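You operate a simulated robot arm through the tools that you are given. There is no shell and no other tool. Be economical: measure what you need, move in short steps, check, and stop when the job is done.

You are at the controls of a simulated robot arm. One attempt, no reset.

TASK
Put the box marked "Filters" from the top of the white-topped table on the purple board and the box marked "Aprons" on the right drainer of the sink bench. Put the orange-capped tube on the top of the doser cabinet. Fetch the round orange brush and stand it on the right drainer of the sink bench. Close the right drawer of the tall cupboard. Put one of the clear pipes from the top of the test bench on the cup table top. Put the big weight on the top of the test bench away on the top of the tiled bench. Press the timer zero button three times. Press the green result button three times. Open the spares drawer, put the yellow jar from the inside of the spares drawer on the orange card, then shut the drawer. Put the purple-capped tube on top of the brown cups carton on the sample table top. Open the gloves drawer. Any order will do. Set down upright: box, round orange brush, big weight.

Only the result counts: the job must be done as asked and must still hold three seconds after the hand-in. Knocking over, shifting, dropping, spilling or breaking anything else fails it.

THE ROBOT
A 7-joint arm with a fingered hand on a trunk, on a base that drives. Base frame: it is fixed to the floor where the robot stands at the start and does not move with it; the origin is under the middle of the robot, x ahead of it, y to its left, z up; the surface under the hand at the start is at about z = 82.8. Units: cm, degrees, N and s.
With the tool pointing down near the work surface it reaches from about 32 to 70 cm from the robot's upright axis, wherever it stands. Its first joint turns from -69.0 to 172.0 degrees. Places, roughly: big weight [-100, -750, 100]; card box, grey box, teal box [50, 0, 100]; clear pipe (8x8x17 cm) [-150, -770, 90]; cup table top [0, -370, 80]; cups carton [275, -575, 100]; gloves drawer [-70, -750, 40]; green result button [-50, -740, 90]; orange card [100, -600, 75]; orange-capped tube (3x3x10 cm) [50, -40, 90]; purple board (27x20x2 cm) [50, -60, 80]; purple-capped tube (3x3x10 cm) [20, -760, 90]; right drainer of the sink bench [-210, 140, 90]; right drawer of the tall cupboard [-180, -390, 70]; round orange brush (4x4x30 cm) [-240, -90, 110]; spares drawer [-10, -750, 20]; timer zero button [-70, -740, 90]; top of the doser cabinet [120, 170, 100]; top of the tiled bench [490, -200, 90]; yellow jar [-25, -750, 25]. Payload 3.4 kg.
The tool frame sits at the grasp point between the pads (the TCP): z along the fingers, y along the line on which they close. The tips reach 2.5 cm beyond it. Largest opening 8.8 cm; the body of the gripper starts 2.9 cm behind the TCP. The gripper is a hand of 4 fingers: y runs from the thumb to the fingers, the wrist lies at [-1.3, -9.7, -16.2] in the tool frame, and closing takes about 1.5 s.
Orientation is that of the tool frame in the base frame, as a unit quaternion [w, x, y, z]. With the fingers straight down and the wrist toward the robot, the tool's x, y and z point along [0, 1, 0], [1, 0, 0] and [0, 0, -1] of the base frame.

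THE INTERFACE
- The arm moves only by the tool jog_arm. Its argument "series" is a list that holds one entry, the list of rows, each a list of 6 numbers: the shift along the base's x, y, z in units of 30 mm (1.0 is 30 mm), then the turn, a rotation vector about the base's x, y, z in units of 4 degrees (1.0 is 4 degrees). In form: [[[tx, ty, tz, rx, ry, rz], ...]]. A call has 1 to 12 rows; each row shifts and turns the commanded pose from where the row before left it. "grip" is the finger opening in cm, from 0 to 8.8, set as the call begins (left out, the last holds). A call with a number of a shift or a turn outside -1 to 1 is refused whole. A row lasts 0.2 s, in which the tool goes at most 5 cm and 8.6 degrees; a call with a longer step from one row to the next is refused whole, and so is a gripper value outside its range. A pose out of reach is approached as far as the arm can. The call stops where the force on the tool passes 40 N (or 10 N more than at its start, if that is more) or the arm is blocked; 0.2 s more then pass. The fingers move at their own pace (about 10.8 cm/s each) and stop on an object; they squeeze with about 31 N. The grip force told is the motor's: it shows also when the fingers shut on nothing. Time passes only in rows, and 0.2 s behind the last, so rows that do not move let the fingers close. The reply holds the time, the measured pose of the TCP, the force on the tool along the base axes, the opening and the grip force, in the units named above and with some noise, with the torque about the TCP (base axes, N m) and any sound that the robot's microphone picked up, and new pictures: "show" is both (left out), scene, wrist or none.
- Cameras (640 x 400 px; columns grow to the right, rows downward): "scene" is now at [12.55, -0.67, 144.8]; the picture's right is [-0.08, -1.00, -0.00], its down [-0.79, 0.07, -0.62] and it looks along [0.61, -0.05, -0.79] (base axes); focal length 290 px, centre (320, 200). "wrist" rides on the gripper at [6.4, -8.3, -9.8] in the tool frame; the picture's right is [-0.62, 0.37, -0.69], its down [-0.71, -0.63, 0.30] and it looks along [-0.32, 0.68, 0.65] (tool axes); focal length 265 px, centre (320, 200). There is no depth. A picture from a camera that has moved, and an enlarged one, comes with that camera's place and axes in the base frame and with its lens.
- raise_lower(by): slides the trunk up (or, below 0, down) by that many cm; the arm and the scene camera ride with it, the base frame stays. It gives what a move gives, with no picture.
- base_move(legs): drives the robot by 1 to 6 legs, each [ahead, left, turn to the left] in cm, cm and degrees, along the robot's own axes; the way and the turn of a leg run together, so that a leg with both is an arc; at most 150 cm and 180 degrees a leg. The arm and the cameras ride along, it lands a little off, and it stops where it bumps. It gives what a move gives, and a new picture of the scene camera.
- set_grasp(shape): the hand has 4 fingers and takes this shape, open, in about a second: jaw (thumb against the fingers, like two jaws); tri (thumb and two fingers); tip (a fingertip pinch); poke (one finger out to press); point (the index stretched); flat (the hand flat); cup (the hand cupped); fist (a fist). The gripper value then closes the fingers along that shape, each until it touches; the sizes above hold for jaw. It gives what a move gives, with no picture.
- pan_tilt(pan, tilt): turns the head with the scene camera to pan (to the left, within 86 degrees either way) and tilt (down, from -29 to 69), counted from straight ahead of the robot. It gives what a move gives, and a new picture of the scene camera.
- zoom(camera, box): a new picture of the part [left, top, right, bottom] of that camera's present view, enlarged. The clock stands still meanwhile.
- finish_job(): hands the job in; it is judged then, once.

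Go step by step. Nothing tells you exact positions but the pictures and the camera data: compare them with the known pose of the tool, close in by small moves and look again before you grip or let go. The budget is 546 turns and 360 pictures, counting those below and the enlarged ones. Unless the task says otherwise, let go and move clear before handing in.

The tools are called after ">>>" as a command line: name --argument value ..., lists and objects as JSON in quotes. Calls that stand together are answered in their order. jog_arm: Moves the arm, as the interface text tells. Its arguments: {"type":"object","properties":{"series":{"type":"array"},"grip":{"type":"number"},"show":{"type":"string","enum":["both","scene","wrist","none"]}},"required":["series"]} The other tools are called the same way: raise_lower (by) slides the trunk up or down; set_grasp (shape) gives the hand a shape; base_move (legs) drives the base; pan_tilt (pan, tilt) turns the head that bears the scene camera; zoom (camera, box) takes an enlarged picture of a part of a camera's view; finish_job () hands the job in.

At the start:

```text
time_s: 0.0
tool_pos: [52.56, -15.55, 104.47]
orientation: [0.0, 0.706, 0.708, -0.001]
ft_force: [0.4, -0.2, 0.1]
ft_torque: [-0.03, 0.0, -0.01]
finger_gap: 8.75
grasp_force: 0.1
shape: jaw
trunk travel left (down, up): [-77.5, 6.5]
robot x, y, heading: [0.33, -0.24, 0.1]
head pan, tilt: [-4.8, 52.0]
```

scene: 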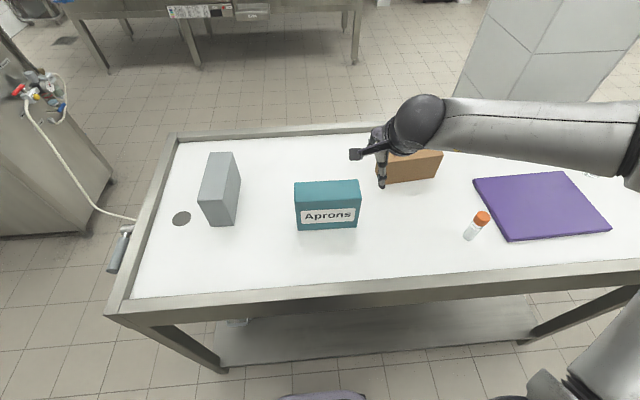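
wrist: 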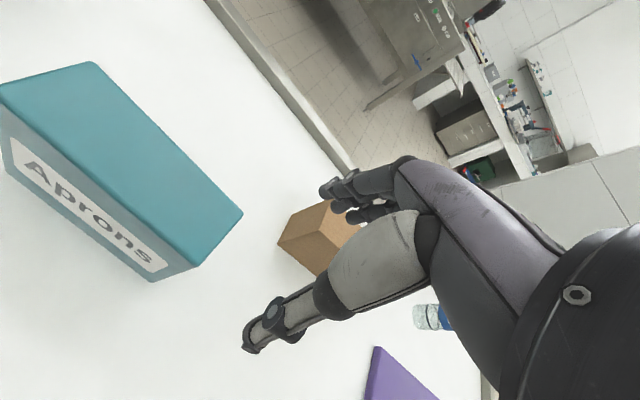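

I see three boxes on the white table, the orange-capped tube and the purple board. I'll zoom in to read the labels.

>>> zoom --camera "scene" --box '[160, 130, 460, 260]'

>>> pan_tilt --pan -40 --tilt 45

```text
2.13 times, centred on (310, 195) of scene
camera zoom: at [12.55, -0.67, 144.8], right [-0.08, -1.0, 0.0], down [-0.79, 0.07, -0.62], along [0.61, -0.05, -0.79], focal length 619 px, centre (341, 211)
```

zoom: 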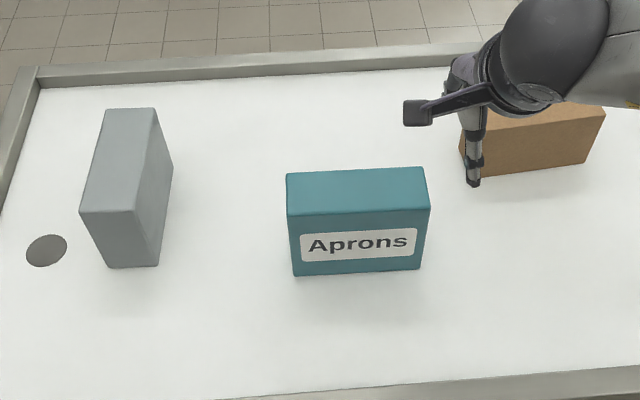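

```text
time_s: 1.0
tool_pos: [52.73, -15.41, 104.47]
orientation: [0.0, 0.707, 0.707, -0.001]
ft_force: [0.2, -0.3, -0.8]
ft_torque: [-0.06, -0.01, -0.01]
finger_gap: 8.75
grasp_force: 0.1
shape: jaw
trunk travel left (down, up): [-77.5, 6.5]
robot x, y, heading: [-0.15, 0.13, -0.1]
head pan, tilt: [-40.0, 45.0]
camera scene: at [11.3, -5.25, 145.76], right [-0.64, -0.77, 0.0], down [-0.54, 0.45, -0.71], along [0.54, -0.45, -0.71], focal length 290 px, centre (320, 200)
```

scene: 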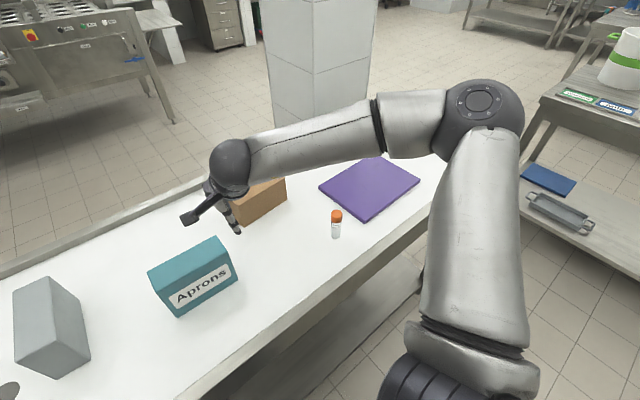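

The label sides of the grey and card boxes aren't visible. I'll raise the trunk and look left before driving around to read them.

>>> raise_lower --by 6

>>> pan_tilt --pan 70 --tilt 35

```text
time_s: 2.0
tool_pos: [52.63, -15.38, 110.58]
orientation: [0.0, 0.707, 0.707, 0.001]
ft_force: [0.2, -0.5, 0.6]
ft_torque: [-0.01, 0.0, -0.02]
finger_gap: 8.75
grasp_force: 0.0
shape: jaw
trunk travel left (down, up): [-83.5, 0.5]
robot x, y, heading: [-0.32, -0.24, -0.2]
head pan, tilt: [-40.0, 45.0]
```

```text
time_s: 3.9
tool_pos: [52.65, -15.36, 110.53]
orientation: [0.0, 0.707, 0.707, 0.0]
ft_force: [0.2, -0.2, -0.1]
ft_torque: [0.0, -0.04, 0.0]
finger_gap: 8.75
grasp_force: 0.0
shape: jaw
trunk travel left (down, up): [-83.5, 0.5]
robot x, y, heading: [0.24, 0.01, 0.0]
head pan, tilt: [70.0, 35.0]
camera scene: at [8.08, 8.24, 153.24], right [0.94, -0.34, 0.0], down [-0.2, -0.54, -0.82], along [0.28, 0.77, -0.57], focal length 290 px, centre (320, 200)
```

scene: 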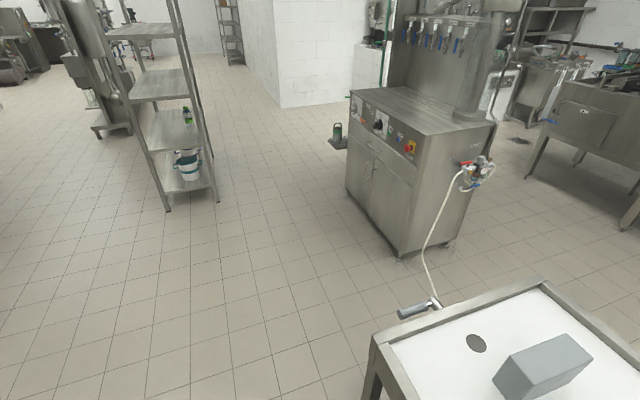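

The doser cabinet is ahead-left, with clear floor to the left. I drive left to see the grey box's far side.

>>> base_move --legs '[[0, 80, 0]]'

>>> pan_tilt --pan -20 --tilt 40

```text
time_s: 8.2
tool_pos: [52.63, 64.18, 110.59]
orientation: [0.0, 0.708, 0.706, 0.0]
ft_force: [-0.7, -1.1, 0.7]
ft_torque: [0.0, 0.01, -0.02]
finger_gap: 8.75
grasp_force: 0.1
shape: jaw
trunk travel left (down, up): [-83.5, 0.5]
robot x, y, heading: [0.28, 80.17, -0.2]
head pan, tilt: [70.0, 35.0]
camera scene: at [8.16, 87.98, 153.24], right [0.94, -0.34, 0.0], down [-0.2, -0.54, -0.82], along [0.28, 0.77, -0.57], focal length 290 px, centre (320, 200)
```

scene: 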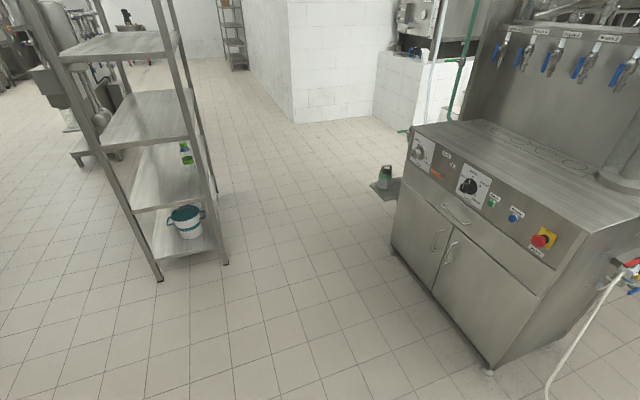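

```text
time_s: 9.8
tool_pos: [52.67, 64.24, 110.48]
orientation: [0.0, 0.707, 0.707, 0.0]
ft_force: [0.0, -0.8, -0.1]
ft_torque: [-0.03, 0.01, 0.04]
finger_gap: 8.76
grasp_force: 0.0
shape: jaw
trunk travel left (down, up): [-83.5, 0.5]
robot x, y, heading: [-0.18, 79.69, -0.3]
head pan, tilt: [-20.0, 40.0]
camera scene: at [13.12, 76.79, 152.49], right [-0.34, -0.94, 0.0], down [-0.6, 0.22, -0.77], along [0.72, -0.26, -0.64], focal length 290 px, centre (320, 200)
```

scene: 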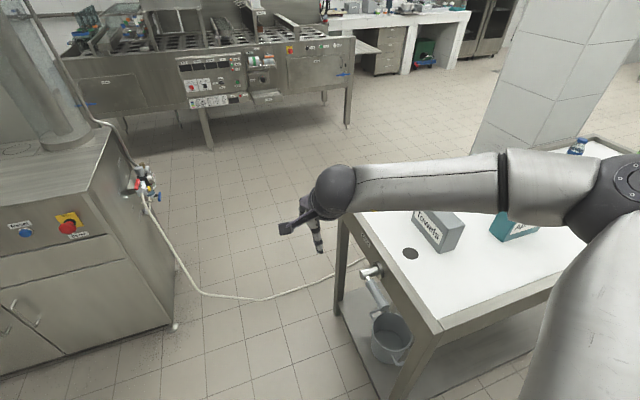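

The grey box reads "Towels", so by elimination the card box is "Filters". I go back right to pick it up.

>>> base_move --legs '[[3, -120, 0]]'

>>> pan_tilt --pan 0 --tilt 45

```text
time_s: 15.9
tool_pos: [56.36, -54.88, 110.5]
orientation: [0.0, 0.705, 0.71, -0.001]
ft_force: [0.0, -0.3, 0.0]
ft_torque: [0.01, 0.0, 0.02]
finger_gap: 8.76
grasp_force: 0.0
shape: jaw
trunk travel left (down, up): [-83.5, 0.5]
robot x, y, heading: [3.3, -39.68, 0.7]
head pan, tilt: [-20.0, 40.0]
camera scene: at [16.61, -42.7, 152.49], right [-0.33, -0.94, 0.0], down [-0.61, 0.21, -0.77], along [0.72, -0.25, -0.64], focal length 290 px, centre (320, 200)
```

scene: 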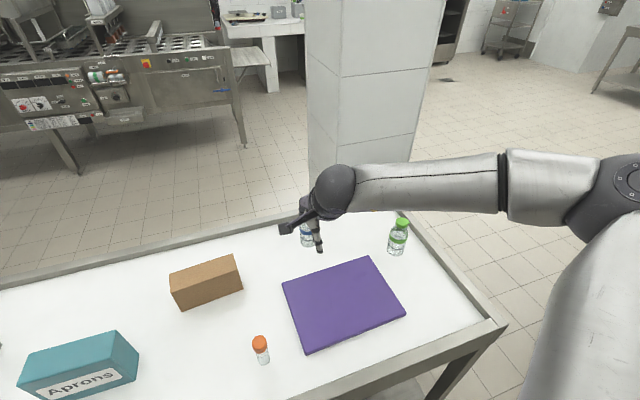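

```text
time_s: 16.7
tool_pos: [56.36, -54.87, 110.4]
orientation: [0.0, 0.703, 0.711, 0.0]
ft_force: [0.4, 0.1, 0.0]
ft_torque: [0.0, -0.02, 0.0]
finger_gap: 8.75
grasp_force: 0.0
shape: jaw
trunk travel left (down, up): [-83.5, 0.5]
robot x, y, heading: [3.35, -40.05, 0.6]
head pan, tilt: [0.0, 45.0]
camera scene: at [16.73, -39.79, 151.76], right [0.01, -1.0, 0.0], down [-0.71, -0.01, -0.71], along [0.71, 0.01, -0.71], focal length 290 px, centre (320, 200)
```

scene: 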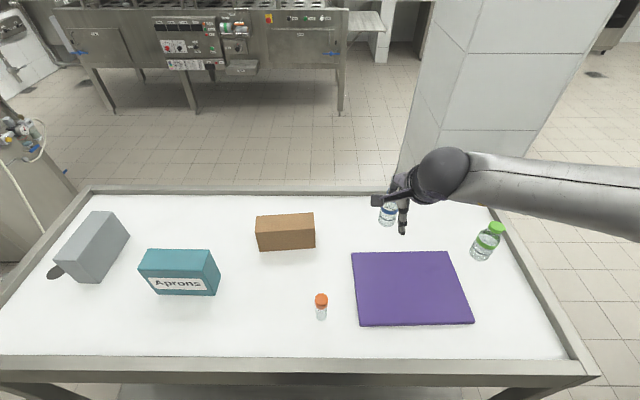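

The card box is at about (69, -30), top about z 90, turned about 4°. I bring the hand above it.

>>> jog_arm --series '[[[0.47, 0.92, -0.3, 0, 0, 0.12], [0.47, 0.92, -0.3, 0, 0, 0.12], [0.47, 0.92, -0.3, 0, 0, 0.12], [0.47, 0.92, -0.3, 0, 0, 0.12], [0.47, 0.92, -0.3, 0, 0, 0.12], [0.47, 0.92, -0.3, 0, 0, 0.1], [0.47, 0.92, -0.3, 0, 0, 0.1], [0.47, 0.92, -0.3, 0, 0, 0.1], [0.47, 0.92, -0.3, 0, 0, 0.1], [0, 0, 0, 0, 0, 0]]]' --grip 8.8

```text
time_s: 18.9
tool_pos: [68.97, -30.01, 102.42]
orientation: [0.0, 0.678, 0.735, 0.001]
ft_force: [0.1, -0.5, -1.3]
ft_torque: [0.02, -0.03, -0.02]
finger_gap: 8.77
grasp_force: 0.1
shape: jaw
trunk travel left (down, up): [-83.5, 0.5]
robot x, y, heading: [3.52, -39.83, 0.7]
head pan, tilt: [0.0, 45.0]
camera scene: at [16.68, -39.89, 151.76], right [0.01, -1.0, 0.0], down [-0.71, -0.01, -0.71], along [0.71, 0.01, -0.71], focal length 290 px, centre (320, 200)
camera wrist: at [60.27, -24.22, 112.32], right [0.42, -0.59, 0.69], down [-0.57, -0.76, -0.31], along [0.71, -0.27, -0.65], focal length 265 px, centre (320, 200)
```

scene: 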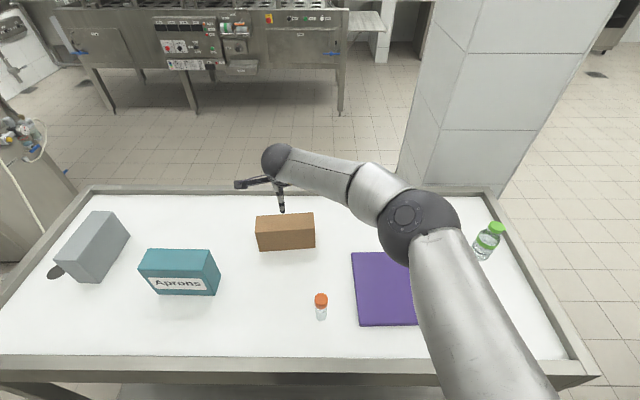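
wrist: 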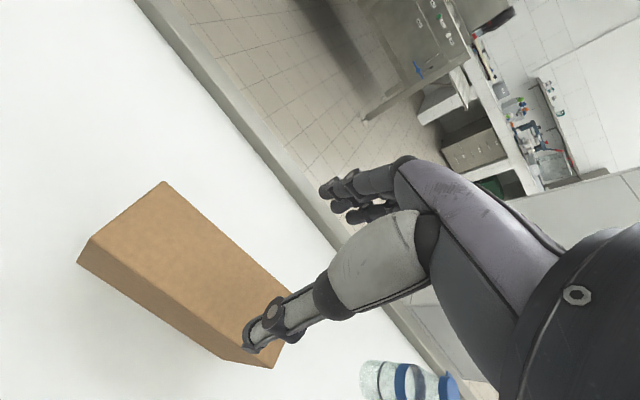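

Alignment looks right. I go straight down around the box.

>>> jog_arm --series '[[[0.03, 0, -0.8, 0, 0, 0], [0.03, 0, -0.8, 0, 0, 0], [0.03, 0, -0.8, 0, 0, 0], [0.03, 0, -0.8, 0, 0, 0], [0, 0, -0.8, 0, 0, 0], [0, 0, -0.6, 0, 0, 0], [0, 0, 0, 0, 0, 0]]]'

```text
time_s: 20.5
tool_pos: [69.17, -30.0, 89.04]
orientation: [0.003, 0.679, 0.734, 0.004]
ft_force: [2.0, 2.0, 23.9]
ft_torque: [0.11, 0.04, -0.04]
finger_gap: 8.76
grasp_force: 0.0
shape: jaw
trunk travel left (down, up): [-83.5, 0.5]
robot x, y, heading: [3.63, -40.11, 0.5]
head pan, tilt: [0.0, 45.0]
camera scene: at [16.19, -39.87, 151.84], right [0.01, -1.0, 0.0], down [-0.7, -0.01, -0.71], along [0.71, 0.01, -0.7], focal length 290 px, centre (320, 200)
camera wrist: at [60.38, -24.17, 98.99], right [0.41, -0.59, 0.7], down [-0.57, -0.76, -0.31], along [0.71, -0.27, -0.65], focal length 265 px, centre (320, 200)
```

scene: 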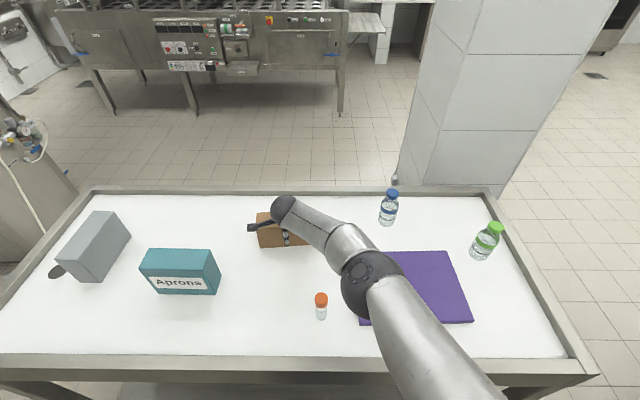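
wrist: 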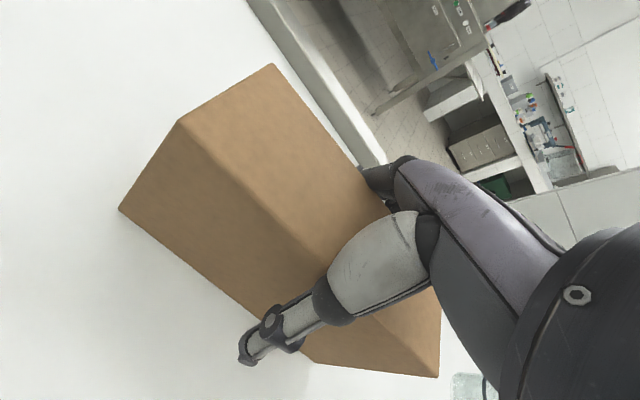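

The palm touched the box top at z 89; fingers straddle it. I back off slightly and close.

>>> jog_arm --series '[[[0, 0, 0.15, 0, 0, 0], [0, 0, 0.1, 0, 0, 0]]]' --show "none"

>>> jog_arm --series '[[[0, 0, 0, 0, 0, 0], [0, 0, 0, 0, 0, 0], [0, 0, 0, 0, 0, 0], [0, 0, 0, 0, 0, 0], [0, 0, 0, 0, 0, 0], [0, 0, 0, 0, 0, 0], [0, 0, 0, 0, 0, 0], [0, 0, 0, 0, 0, 0]]]' --grip 0

```text
time_s: 21.1
tool_pos: [69.14, -29.9, 89.36]
orientation: [0.0, 0.678, 0.735, -0.001]
ft_force: [0.7, 0.3, 7.2]
ft_torque: [0.08, -0.11, -0.03]
finger_gap: 8.82
grasp_force: 0.1
shape: jaw
trunk travel left (down, up): [-83.5, 0.5]
robot x, y, heading: [3.48, -39.93, 0.8]
head pan, tilt: [0.0, 45.0]
```

```text
time_s: 22.9
tool_pos: [69.35, -29.86, 89.3]
orientation: [0.0, 0.68, 0.733, 0.0]
ft_force: [0.1, 0.5, 2.0]
ft_torque: [-0.04, -0.16, 0.06]
finger_gap: 5.39
grasp_force: 31.0
shape: jaw
trunk travel left (down, up): [-83.5, 0.5]
robot x, y, heading: [3.18, -39.78, 0.7]
head pan, tilt: [0.0, 45.0]
camera scene: at [16.68, -39.77, 151.76], right [0.01, -1.0, 0.0], down [-0.71, -0.01, -0.71], along [0.71, 0.01, -0.71], focal length 290 px, centre (320, 200)
camera wrist: at [60.57, -24.11, 99.28], right [0.42, -0.59, 0.69], down [-0.57, -0.76, -0.3], along [0.71, -0.27, -0.65], focal length 265 px, centre (320, 200)
```

scene: 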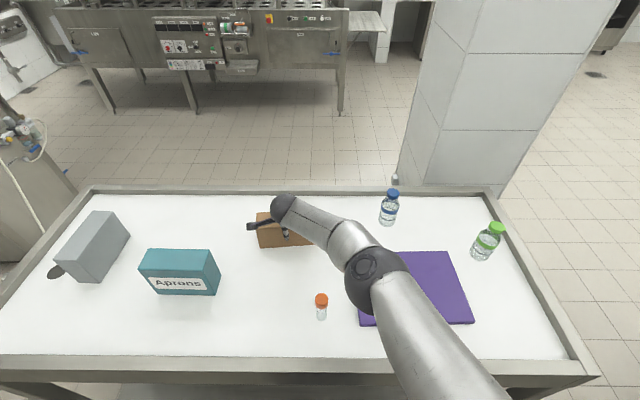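
wrist: 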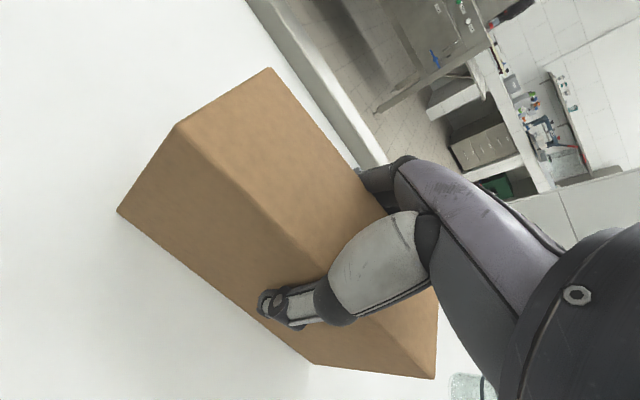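

Gripped (5.4 cm). I lift, retract toward the robot, then look.

>>> jog_arm --series '[[[0, 0, 0.9, 0, 0, 0], [0, 0, 0.9, 0, 0, 0], [0, 0, 0.9, 0, 0, 0], [0, 0, 0.9, 0, 0, 0], [-0.9, 0, 0.5, 0, 0, -0.2], [-0.9, 0, 0.3, 0, 0, -0.2], [-0.9, 0, 0, 0, 0, -0.2], [-0.9, 0, 0, 0, 0, -0.2], [-0.9, 0, 0, 0, 0, -0.2], [-0.9, 0, 0, 0, 0, 0], [0, 0, 0, 0, 0, 0]]]' --show "scene"

>>> base_move --legs '[[0, -25, 0]]'

```text
time_s: 25.3
tool_pos: [53.25, -30.07, 102.62]
orientation: [-0.001, 0.704, 0.71, 0.0]
ft_force: [0.6, 0.2, -3.1]
ft_torque: [-0.02, -0.03, 0.01]
finger_gap: 5.34
grasp_force: 30.7
shape: jaw
trunk travel left (down, up): [-83.5, 0.5]
robot x, y, heading: [3.65, -39.86, 0.6]
head pan, tilt: [0.0, 45.0]
camera scene: at [16.83, -39.78, 151.75], right [0.01, -1.0, 0.0], down [-0.71, -0.01, -0.71], along [0.71, 0.01, -0.71], focal length 290 px, centre (320, 200)
```

scene: 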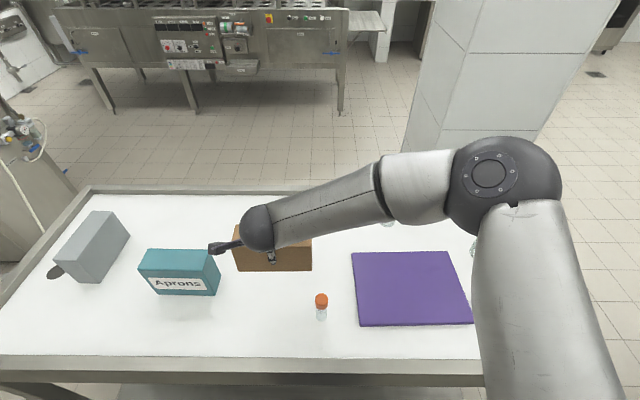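

```text
time_s: 27.1
tool_pos: [53.35, -55.06, 102.58]
orientation: [0.0, 0.704, 0.71, 0.0]
ft_force: [-0.8, 1.1, -1.9]
ft_torque: [0.03, 0.02, 0.01]
finger_gap: 5.37
grasp_force: 30.8
shape: jaw
trunk travel left (down, up): [-83.5, 0.5]
robot x, y, heading: [3.98, -64.91, 0.7]
head pan, tilt: [0.0, 45.0]
camera scene: at [17.01, -64.93, 151.76], right [0.01, -1.0, 0.0], down [-0.71, -0.01, -0.71], along [0.71, 0.01, -0.71], focal length 290 px, centre (320, 200)
```

scene: 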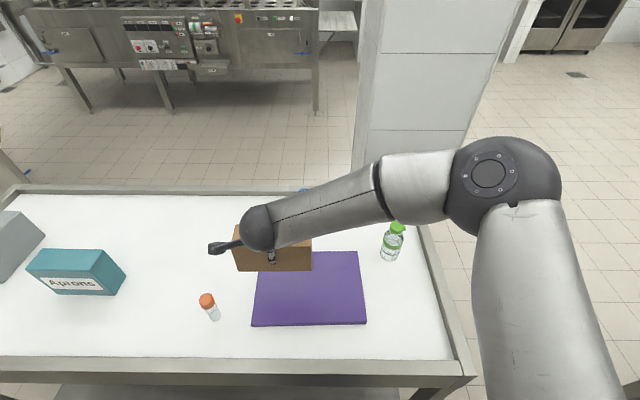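

Board centre is about (53.7, -61). I move over it and lower the box.

>>> jog_arm --series '[[[0.05, -0.7, 0, 0, 0, 0], [0, -0.7, 0, 0, 0, 0], [0, -0.6, 0, 0, 0, 0], [0, 0, -0.9, 0, 0, 0], [0, 0, -0.9, 0, 0, 0], [0, 0, -0.8, 0, 0, 0], [0, 0, -0.6, 0, 0, 0], [0, 0, -0.4, 0, 0, 0], [0, 0, 0, 0, 0, 0]]]'

```text
time_s: 29.1
tool_pos: [53.77, -61.03, 91.76]
orientation: [0.0, 0.705, 0.71, 0.0]
ft_force: [0.1, 0.7, -1.6]
ft_torque: [0.02, -0.02, 0.01]
finger_gap: 5.33
grasp_force: 30.7
shape: jaw
trunk travel left (down, up): [-83.5, 0.5]
robot x, y, heading: [4.02, -65.0, 0.5]
head pan, tilt: [0.0, 45.0]
camera scene: at [17.0, -64.93, 151.76], right [0.01, -1.0, 0.0], down [-0.71, -0.01, -0.71], along [0.71, 0.01, -0.71], focal length 290 px, centre (320, 200)
camera wrist: at [45.34, -54.59, 101.67], right [0.37, -0.62, 0.69], down [-0.62, -0.72, -0.3], along [0.69, -0.32, -0.65], focal length 265 px, centre (320, 200)
```

scene: 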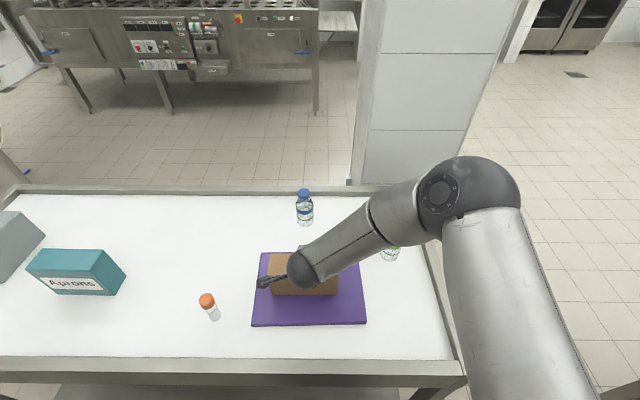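
wrist: 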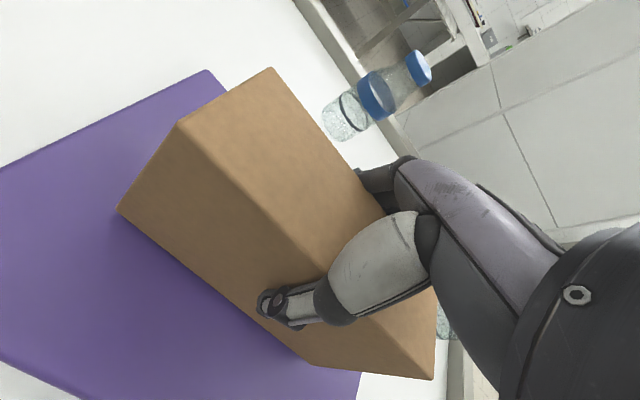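

Box hovers just above the board. I lower gently until contact.

>>> jog_arm --series '[[[0, 0, -0.08, 0, 0, 0], [0, 0, -0.08, 0, 0, 0], [0, 0, 0, 0, 0, 0]]]' --show "none"

```text
time_s: 29.9
tool_pos: [53.61, -61.08, 91.15]
orientation: [0.001, 0.704, 0.71, 0.0]
ft_force: [-0.1, -0.1, -1.3]
ft_torque: [0.01, -0.04, -0.01]
finger_gap: 5.37
grasp_force: 30.9
shape: jaw
trunk travel left (down, up): [-83.5, 0.5]
robot x, y, heading: [3.93, -65.13, 0.8]
head pan, tilt: [0.0, 45.0]
```

>>> jog_arm --series '[[[0, 0, -0.06, 0, 0, 0], [0, 0, -0.06, 0, 0, 0], [0, 0, 0, 0, 0, 0]]]' --show "none"

```text
time_s: 30.8
tool_pos: [53.59, -61.06, 90.98]
orientation: [0.0, 0.703, 0.711, -0.001]
ft_force: [-0.6, 1.1, 1.1]
ft_torque: [-0.11, -0.07, 0.04]
finger_gap: 5.38
grasp_force: 31.4
shape: jaw
trunk travel left (down, up): [-83.5, 0.5]
robot x, y, heading: [3.38, -64.87, 0.7]
head pan, tilt: [0.0, 45.0]
```

Contact made. Release and rise.

>>> jog_arm --series '[[[0, 0, 0, 0, 0, 0], [0, 0, 0, 0, 0, 0], [0, 0, 0, 0, 0, 0], [0, 0, 0.3, 0, 0, 0], [0, 0, 0.7, 0, 0, 0], [0, 0, 0.9, 0, 0, 0], [0, 0, 0.9, 0, 0, 0], [0, 0, 0.9, 0, 0, 0], [0, 0, 0.9, 0, 0, 0], [0, 0, 0, 0, 0, 0]]]' --grip 8.8 --show "scene"

```text
time_s: 33.0
tool_pos: [53.75, -61.1, 104.8]
orientation: [0.0, 0.704, 0.71, 0.001]
ft_force: [-0.7, -0.1, 0.3]
ft_torque: [-0.02, 0.0, 0.03]
finger_gap: 8.81
grasp_force: 0.0
shape: jaw
trunk travel left (down, up): [-83.5, 0.5]
robot x, y, heading: [3.83, -64.85, 0.6]
head pan, tilt: [0.0, 45.0]
camera scene: at [17.02, -64.89, 151.75], right [0.01, -1.0, 0.0], down [-0.71, -0.01, -0.71], along [0.71, 0.01, -0.71], focal length 290 px, centre (320, 200)
```

scene: 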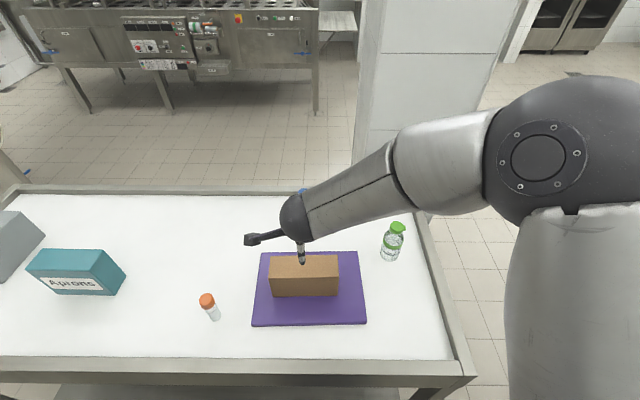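

Filters box is placed. Next the orange-capped tube at about (46, -39.7); I reposition the base.

>>> base_move --legs '[[-8, 25, 0]]'

```text
time_s: 34.8
tool_pos: [45.37, -36.26, 104.72]
orientation: [-0.001, 0.705, 0.709, 0.0]
ft_force: [0.9, 0.0, 0.2]
ft_torque: [0.02, 0.01, -0.05]
finger_gap: 8.79
grasp_force: 0.0
shape: jaw
trunk travel left (down, up): [-83.5, 0.5]
robot x, y, heading: [-4.75, -39.78, 0.6]
head pan, tilt: [0.0, 45.0]
camera scene: at [8.66, -39.95, 151.76], right [0.01, -1.0, 0.0], down [-0.71, -0.01, -0.71], along [0.71, 0.01, -0.71], focal length 290 px, centre (320, 200)
```

scene: 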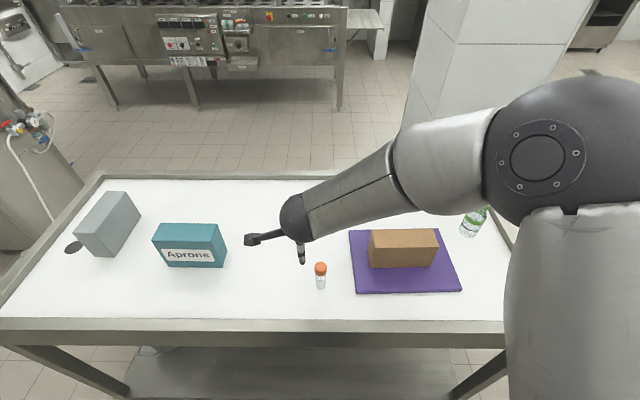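

>>> jog_arm --series '[[[0.05, -0.55, 0, 0, 0, 0], [0.05, -0.53, 0, 0, 0, 0], [0, 0, -0.9, 0, 0, 0], [0, 0, -0.9, 0, 0, 0], [0, 0, -0.7, 0, 0, 0], [0, 0, 0, 0, 0, 0]]]'

```text
time_s: 36.2
tool_pos: [45.55, -39.54, 97.22]
orientation: [0.0, 0.705, 0.709, 0.0]
ft_force: [0.2, -0.2, 0.6]
ft_torque: [0.0, 0.0, 0.03]
finger_gap: 8.8
grasp_force: 0.1
shape: jaw
trunk travel left (down, up): [-83.5, 0.5]
robot x, y, heading: [-4.61, -39.97, 0.5]
head pan, tilt: [0.0, 45.0]
camera scene: at [8.63, -39.98, 151.76], right [0.01, -1.0, 0.0], down [-0.71, -0.01, -0.71], along [0.71, 0.01, -0.71], focal length 290 px, centre (320, 200)
camera wrist: at [37.31, -33.04, 107.18], right [0.37, -0.62, 0.69], down [-0.62, -0.72, -0.31], along [0.69, -0.32, -0.65], focal length 265 px, centre (320, 200)
```

scene: 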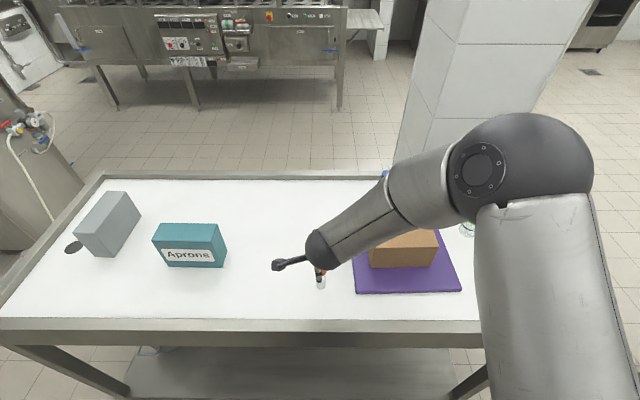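
wrist: 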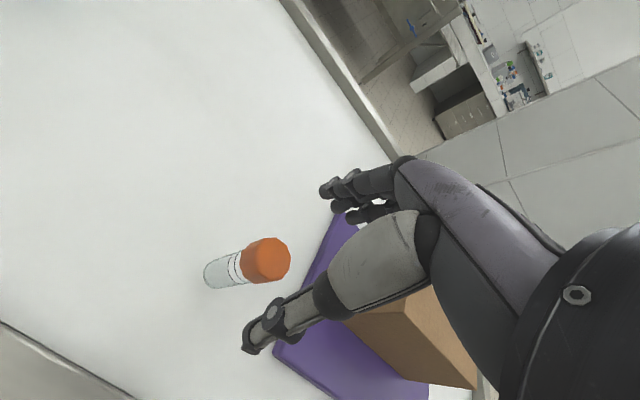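

Aligned over the tube. Descend and grip.

>>> jog_arm --series '[[[0, 0, -0.8, 0, 0, 0], [0, 0, -0.8, 0, 0, 0], [0, 0, -0.6, 0, 0, 0], [0, 0, 0, 0, 0, 0]]]' --show "none"

>>> jog_arm --series '[[[0, 0, 0, 0, 0, 0], [0, 0, 0, 0, 0, 0], [0, 0, 0, 0, 0, 0], [0, 0, 0, 0, 0, 0], [0, 0, 0, 0, 0, 0], [0, 0, 0, 0, 0, 0], [0, 0, 0, 0, 0, 0], [0, 0, 0, 0, 0, 0]]]' --grip 0 --show "wrist"

```text
time_s: 37.2
tool_pos: [45.64, -39.34, 90.57]
orientation: [0.0, 0.705, 0.709, 0.0]
ft_force: [-0.3, 0.6, -0.4]
ft_torque: [0.0, -0.01, 0.04]
finger_gap: 8.79
grasp_force: 0.1
shape: jaw
trunk travel left (down, up): [-83.5, 0.5]
robot x, y, heading: [-4.25, -39.98, 0.3]
head pan, tilt: [0.0, 45.0]
```

```text
time_s: 39.0
tool_pos: [45.61, -39.31, 90.69]
orientation: [0.0, 0.704, 0.71, 0.0]
ft_force: [-1.0, 0.8, 0.1]
ft_torque: [-0.01, -0.01, 0.01]
finger_gap: 1.84
grasp_force: 30.7
shape: jaw
trunk travel left (down, up): [-83.5, 0.5]
robot x, y, heading: [-4.49, -40.16, 0.0]
head pan, tilt: [0.0, 45.0]
camera wrist: at [37.34, -32.97, 100.63], right [0.37, -0.62, 0.69], down [-0.62, -0.72, -0.3], along [0.69, -0.32, -0.65], focal length 265 px, centre (320, 200)
```

wrist: 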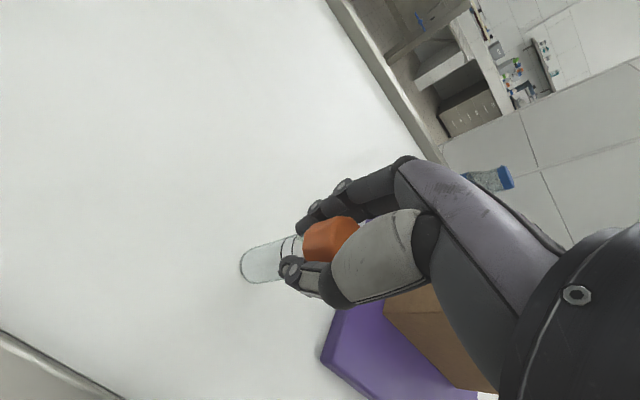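

Tube is held. Lift and drive over to the doser cabinet.

>>> jog_arm --series '[[[0, 0, 0.9, 0, 0, 0], [0, 0, 0.9, 0, 0, 0], [0, 0, 0.9, 0, 0, 0], [0, 0, 0.9, 0, 0, 0], [0, 0, 0.9, 0, 0, 0], [0, 0, 0.9, 0, 0, 0], [0, 0, 0.9, 0, 0, 0], [0, 0, 0.9, 0, 0, 0], [0, 0, 0.9, 0, 0, 0], [0, 0, 0, 0, 0, 0]]]' --show "none"

>>> base_move --legs '[[-5, 140, 0], [0, 65, 0]]'

```text
time_s: 41.2
tool_pos: [45.62, -39.41, 115.07]
orientation: [0.0, 0.704, 0.71, 0.001]
ft_force: [0.1, 1.2, -0.4]
ft_torque: [-0.01, -0.01, -0.02]
finger_gap: 1.84
grasp_force: 31.3
shape: jaw
trunk travel left (down, up): [-83.5, 0.5]
robot x, y, heading: [-4.68, -40.3, 0.2]
head pan, tilt: [0.0, 45.0]
```

```text
time_s: 51.4
tool_pos: [38.67, 165.23, 114.94]
orientation: [0.0, 0.701, 0.713, 0.0]
ft_force: [0.0, -0.1, -1.6]
ft_torque: [0.0, -0.02, -0.01]
finger_gap: 1.82
grasp_force: 30.9
shape: jaw
trunk travel left (down, up): [-83.5, 0.5]
robot x, y, heading: [-11.19, 164.12, 1.2]
head pan, tilt: [0.0, 45.0]
camera scene: at [1.78, 164.38, 151.76], right [0.02, -1.0, 0.0], down [-0.71, -0.01, -0.71], along [0.71, 0.01, -0.71], focal length 290 px, centre (320, 200)
```

scene: 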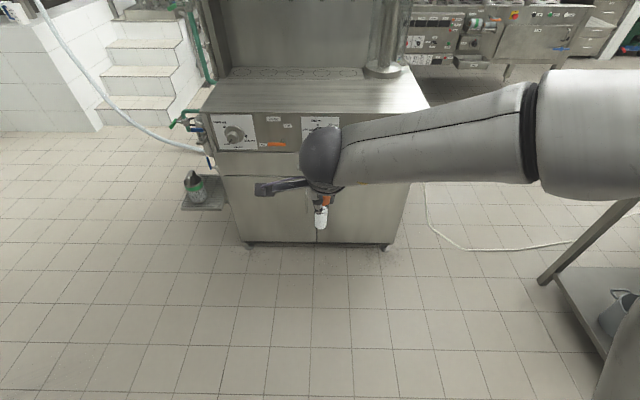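

The cabinet front edge is at x≈111, top z≈95, y 124–212. I drive closer.

>>> base_move --legs '[[80, 0, -1]]'

>>> jog_arm --series '[[[0, 0, 0, 0, 0, 0]]]' --show "wrist"

```text
time_s: 55.7
tool_pos: [119.08, 164.32, 115.0]
orientation: [0.0, 0.71, 0.704, 0.001]
ft_force: [-0.2, 0.9, 0.6]
ft_torque: [0.01, 0.02, 0.0]
finger_gap: 1.81
grasp_force: 31.0
shape: jaw
trunk travel left (down, up): [-83.5, 0.5]
robot x, y, heading: [69.01, 164.72, -0.6]
head pan, tilt: [0.0, 45.0]
camera scene: at [82.09, 164.43, 151.76], right [-0.01, -1.0, 0.0], down [-0.71, 0.01, -0.71], along [0.71, -0.01, -0.71], focal length 290 px, centre (320, 200)
```

scene: 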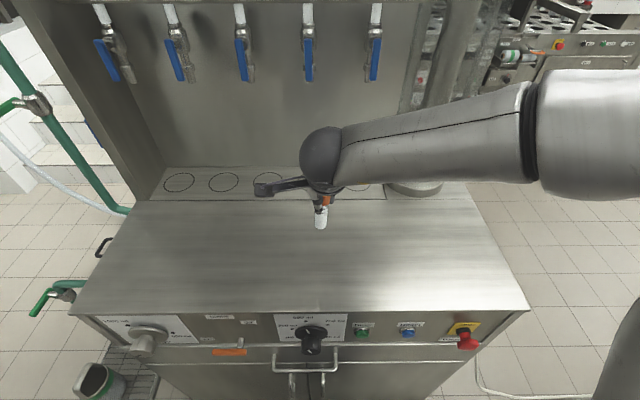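

```text
time_s: 56.1
tool_pos: [118.98, 164.39, 114.97]
orientation: [0.0, 0.711, 0.703, 0.0]
ft_force: [-0.4, 0.7, 0.0]
ft_torque: [-0.02, 0.0, -0.01]
finger_gap: 1.8
grasp_force: 31.2
shape: jaw
trunk travel left (down, up): [-83.5, 0.5]
robot x, y, heading: [68.58, 164.64, -0.5]
head pan, tilt: [0.0, 45.0]
camera wrist: at [110.8, 170.93, 124.89], right [0.36, -0.62, 0.69], down [-0.64, -0.71, -0.3], along [0.68, -0.33, -0.65], focal length 265 px, centre (320, 200)
```

wrist: 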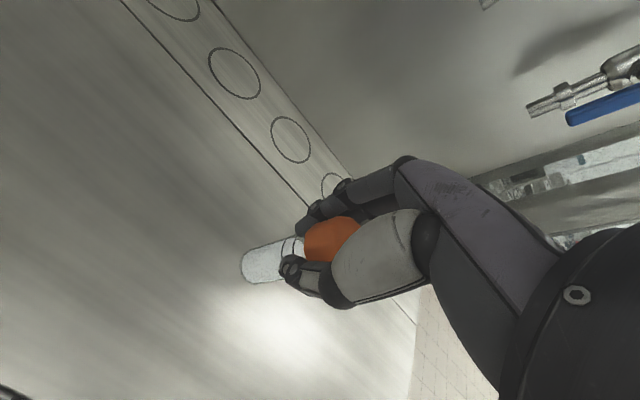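

Clear spot below the tube. Lower gradually.

>>> jog_arm --series '[[[0.1, 0, -0.8, 0, 0, 0], [0.1, 0, -0.8, 0, 0, 0], [0, 0, -0.8, 0, 0, 0], [0, 0, -0.5, 0, 0, 0], [0, 0, 0, 0, 0, 0]]]'

```text
time_s: 57.3
tool_pos: [119.5, 164.36, 106.15]
orientation: [-0.001, 0.71, 0.704, 0.0]
ft_force: [1.1, 0.9, -1.2]
ft_torque: [-0.02, -0.04, 0.0]
finger_gap: 1.82
grasp_force: 30.9
shape: jaw
trunk travel left (down, up): [-83.5, 0.5]
robot x, y, heading: [69.0, 164.68, -0.4]
head pan, tilt: [0.0, 45.0]
camera scene: at [82.05, 164.42, 151.76], right [-0.01, -1.0, 0.0], down [-0.71, 0.01, -0.71], along [0.71, -0.01, -0.71], focal length 290 px, centre (320, 200)
camera wrist: at [111.35, 170.91, 116.15], right [0.36, -0.62, 0.69], down [-0.64, -0.71, -0.3], along [0.68, -0.33, -0.65], focal length 265 px, centre (320, 200)
```

scene: 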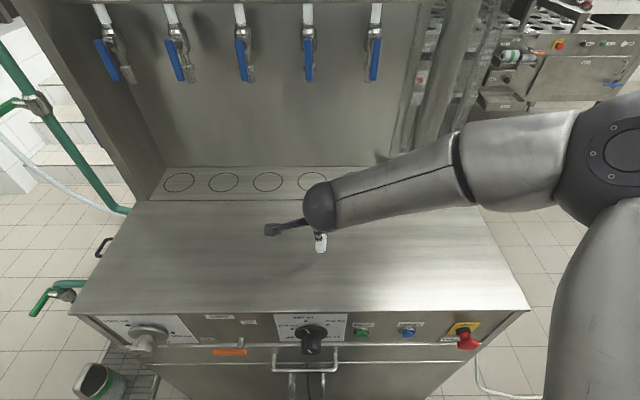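
wrist: 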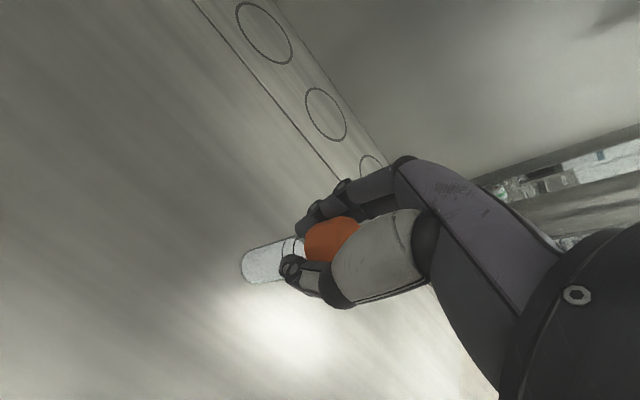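

>>> jog_arm --series '[[[0, 0, -0.3, 0, 0, 0], [0, 0, -0.2, 0, 0, 0], [0, 0, -0.1, 0, 0, 0], [0, 0, -0.1, 0, 0, 0], [0, 0, 0, 0, 0, 0]]]' --show "none"

```text
time_s: 58.5
tool_pos: [119.61, 164.35, 104.2]
orientation: [0.0, 0.71, 0.704, 0.0]
ft_force: [0.3, 0.6, -0.3]
ft_torque: [0.02, -0.01, -0.03]
finger_gap: 1.81
grasp_force: 31.2
shape: jaw
trunk travel left (down, up): [-83.5, 0.5]
robot x, y, heading: [68.75, 164.52, -0.6]
head pan, tilt: [0.0, 45.0]
```

>>> jog_arm --series '[[[0, 0, -0.1, 0, 0, 0], [0, 0, -0.1, 0, 0, 0], [0, 0, 0, 0, 0, 0]]]' --show "none"

>>> jog_arm --series '[[[0, 0, -0.08, 0, 0, 0], [0, 0, -0.08, 0, 0, 0], [0, 0, 0, 0, 0, 0]]]' --show "wrist"

```text
time_s: 59.3
tool_pos: [119.56, 164.46, 103.53]
orientation: [0.0, 0.71, 0.704, -0.001]
ft_force: [-0.7, -0.4, -1.4]
ft_torque: [0.01, -0.02, 0.0]
finger_gap: 1.78
grasp_force: 31.1
shape: jaw
trunk travel left (down, up): [-83.5, 0.5]
robot x, y, heading: [68.91, 164.57, -0.6]
head pan, tilt: [0.0, 45.0]
```

```text
time_s: 60.1
tool_pos: [119.52, 164.38, 103.0]
orientation: [0.0, 0.71, 0.705, 0.0]
ft_force: [-0.9, 0.0, -0.6]
ft_torque: [0.01, -0.01, -0.03]
finger_gap: 1.78
grasp_force: 31.0
shape: jaw
trunk travel left (down, up): [-83.5, 0.5]
robot x, y, heading: [68.98, 164.85, -0.3]
head pan, tilt: [0.0, 45.0]
camera wrist: at [111.38, 170.93, 113.01], right [0.36, -0.62, 0.69], down [-0.64, -0.71, -0.3], along [0.68, -0.33, -0.65], focal length 265 px, centre (320, 200)
```

wrist: 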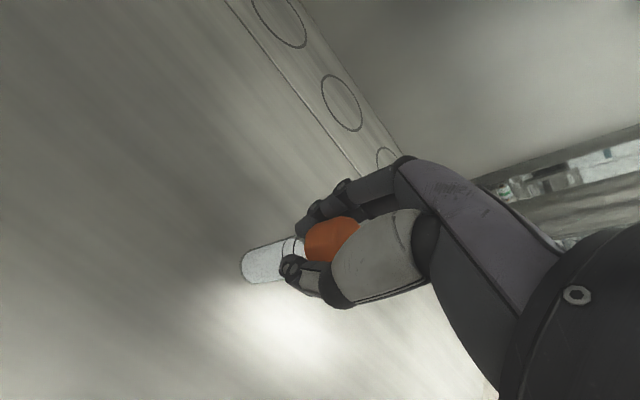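

>>> jog_arm --series '[[[0, 0, -0.07, 0, 0, 0], [0, 0, -0.07, 0, 0, 0], [0, 0, 0, 0, 0, 0]]]' --show "none"

>>> jog_arm --series '[[[0, 0, -0.07, 0, 0, 0], [0, 0, -0.07, 0, 0, 0], [0, 0, 0, 0, 0, 0]]]' --show "none"

```text
time_s: 60.9
tool_pos: [119.69, 164.32, 102.77]
orientation: [0.001, 0.71, 0.704, 0.001]
ft_force: [-0.9, 1.3, 6.6]
ft_torque: [-0.04, -0.04, -0.02]
finger_gap: 1.84
grasp_force: 30.8
shape: jaw
trunk travel left (down, up): [-83.5, 0.5]
robot x, y, heading: [68.83, 164.54, -0.3]
head pan, tilt: [0.0, 45.0]
```

```text
time_s: 61.7
tool_pos: [119.34, 164.41, 102.46]
orientation: [0.002, 0.71, 0.704, 0.003]
ft_force: [0.8, 2.2, 22.7]
ft_torque: [0.03, -0.13, 0.03]
finger_gap: 1.98
grasp_force: 31.1
shape: jaw
trunk travel left (down, up): [-83.5, 0.5]
robot x, y, heading: [68.64, 164.44, -0.5]
head pan, tilt: [0.0, 45.0]
```

Contact. Relieve the pressure, release, and rise.

>>> jog_arm --series '[[[0, 0, 0.1, 0, 0, 0], [0, 0, 0.03, 0, 0, 0], [0, 0, 0, 0, 0, 0]]]' --show "none"

>>> jog_arm --series '[[[0, 0, 0, 0, 0, 0], [0, 0, 0, 0, 0, 0], [0, 0, 0, 0, 0, 0], [0, 0, 0, 0, 0, 0], [0, 0, 0.2, 0, 0, 0], [0, 0, 0.8, 0, 0, 0], [0, 0, 0.9, 0, 0, 0], [0, 0, 0.9, 0, 0, 0], [0, 0, 0.9, 0, 0, 0], [0, 0, 0, 0, 0, 0]]]' --grip 8.8

```text
time_s: 62.5
tool_pos: [119.41, 164.41, 102.55]
orientation: [0.0, 0.711, 0.704, 0.0]
ft_force: [1.0, 0.4, 8.3]
ft_torque: [0.01, -0.05, 0.03]
finger_gap: 1.94
grasp_force: 31.2
shape: jaw
trunk travel left (down, up): [-83.5, 0.5]
robot x, y, heading: [68.96, 164.93, -0.3]
head pan, tilt: [0.0, 45.0]
```

```text
time_s: 64.7
tool_pos: [119.49, 164.37, 113.76]
orientation: [0.0, 0.71, 0.704, 0.0]
ft_force: [0.0, 0.2, 0.1]
ft_torque: [0.0, -0.02, 0.02]
finger_gap: 8.73
grasp_force: 0.0
shape: jaw
trunk travel left (down, up): [-83.5, 0.5]
robot x, y, heading: [68.82, 164.28, -0.7]
head pan, tilt: [0.0, 45.0]
camera scene: at [82.11, 164.46, 151.76], right [-0.01, -1.0, 0.0], down [-0.71, 0.01, -0.71], along [0.71, -0.01, -0.71], focal length 290 px, centre (320, 200)
camera wrist: at [111.42, 171.0, 123.69], right [0.36, -0.62, 0.69], down [-0.64, -0.71, -0.3], along [0.68, -0.33, -0.65], focal length 265 px, centre (320, 200)
```

scene: 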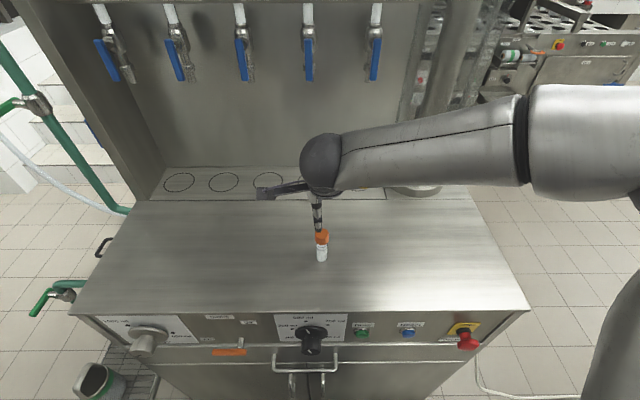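
wrist: 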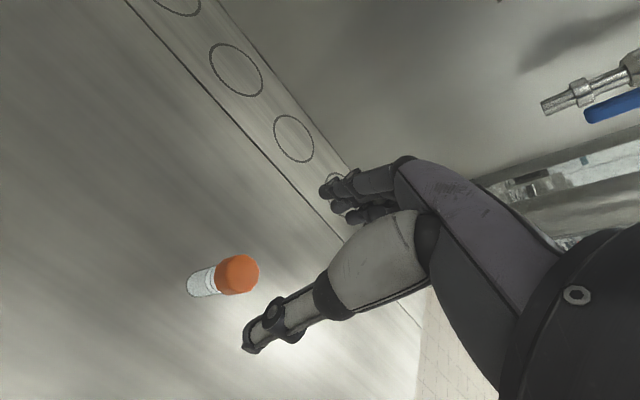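

Tube stands. Back to the table for the Aprons box.

>>> base_move --legs '[[-70, 0, 0.5], [0, -150, 0], [0, -20, 0]]'

```text
time_s: 76.7
tool_pos: [50.45, -3.82, 113.62]
orientation: [0.0, 0.705, 0.709, 0.0]
ft_force: [-1.0, -0.2, -0.6]
ft_torque: [0.03, 0.0, 0.01]
finger_gap: 8.77
grasp_force: 0.0
shape: jaw
trunk travel left (down, up): [-83.5, 0.5]
robot x, y, heading: [-0.09, -4.8, 0.4]
head pan, tilt: [0.0, 45.0]
camera scene: at [12.92, -4.43, 151.76], right [0.01, -1.0, 0.0], down [-0.71, -0.01, -0.71], along [0.71, 0.01, -0.71], focal length 290 px, centre (320, 200)
```

scene: 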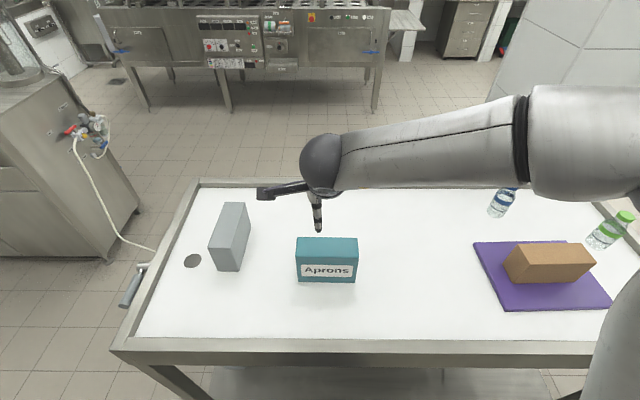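

>>> jog_arm --series '[[[0.44, -0.21, -0.6, 0, 0, 0], [0.44, -0.21, -0.9, 0, 0, 0], [0.44, -0.21, -0.9, 0, 0, 0], [0, 0, -0.9, 0, 0, 0], [0, 0, -0.9, 0, 0, 0], [0, 0, -0.8, 0, 0, 0], [0, 0, 0, 0, 0, 0]]]'

```text
time_s: 78.3
tool_pos: [54.38, -5.67, 98.67]
orientation: [0.0, 0.705, 0.709, 0.0]
ft_force: [0.5, -0.1, 0.2]
ft_torque: [-0.03, -0.02, 0.0]
finger_gap: 8.76
grasp_force: 0.1
shape: jaw
trunk travel left (down, up): [-83.5, 0.5]
robot x, y, heading: [-0.13, -4.39, 0.4]
head pan, tilt: [0.0, 45.0]
camera scene: at [12.88, -4.44, 151.76], right [0.01, -1.0, 0.0], down [-0.71, -0.01, -0.71], along [0.71, 0.01, -0.71], focal length 290 px, centre (320, 200)
camera wrist: at [46.03, 0.72, 108.63], right [0.37, -0.62, 0.69], down [-0.62, -0.72, -0.31], along [0.69, -0.32, -0.65], focal length 265 px, centre (320, 200)
```

scene: 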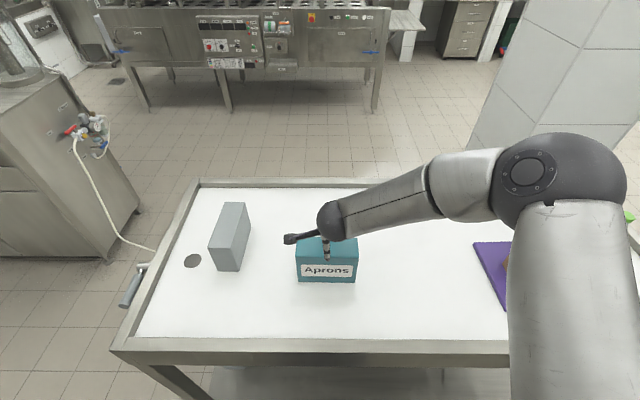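
wrist: 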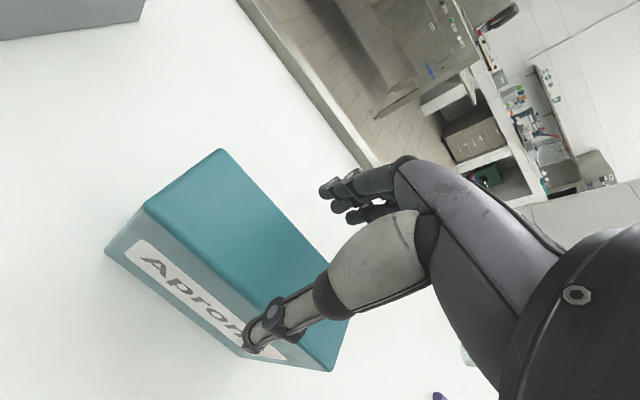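

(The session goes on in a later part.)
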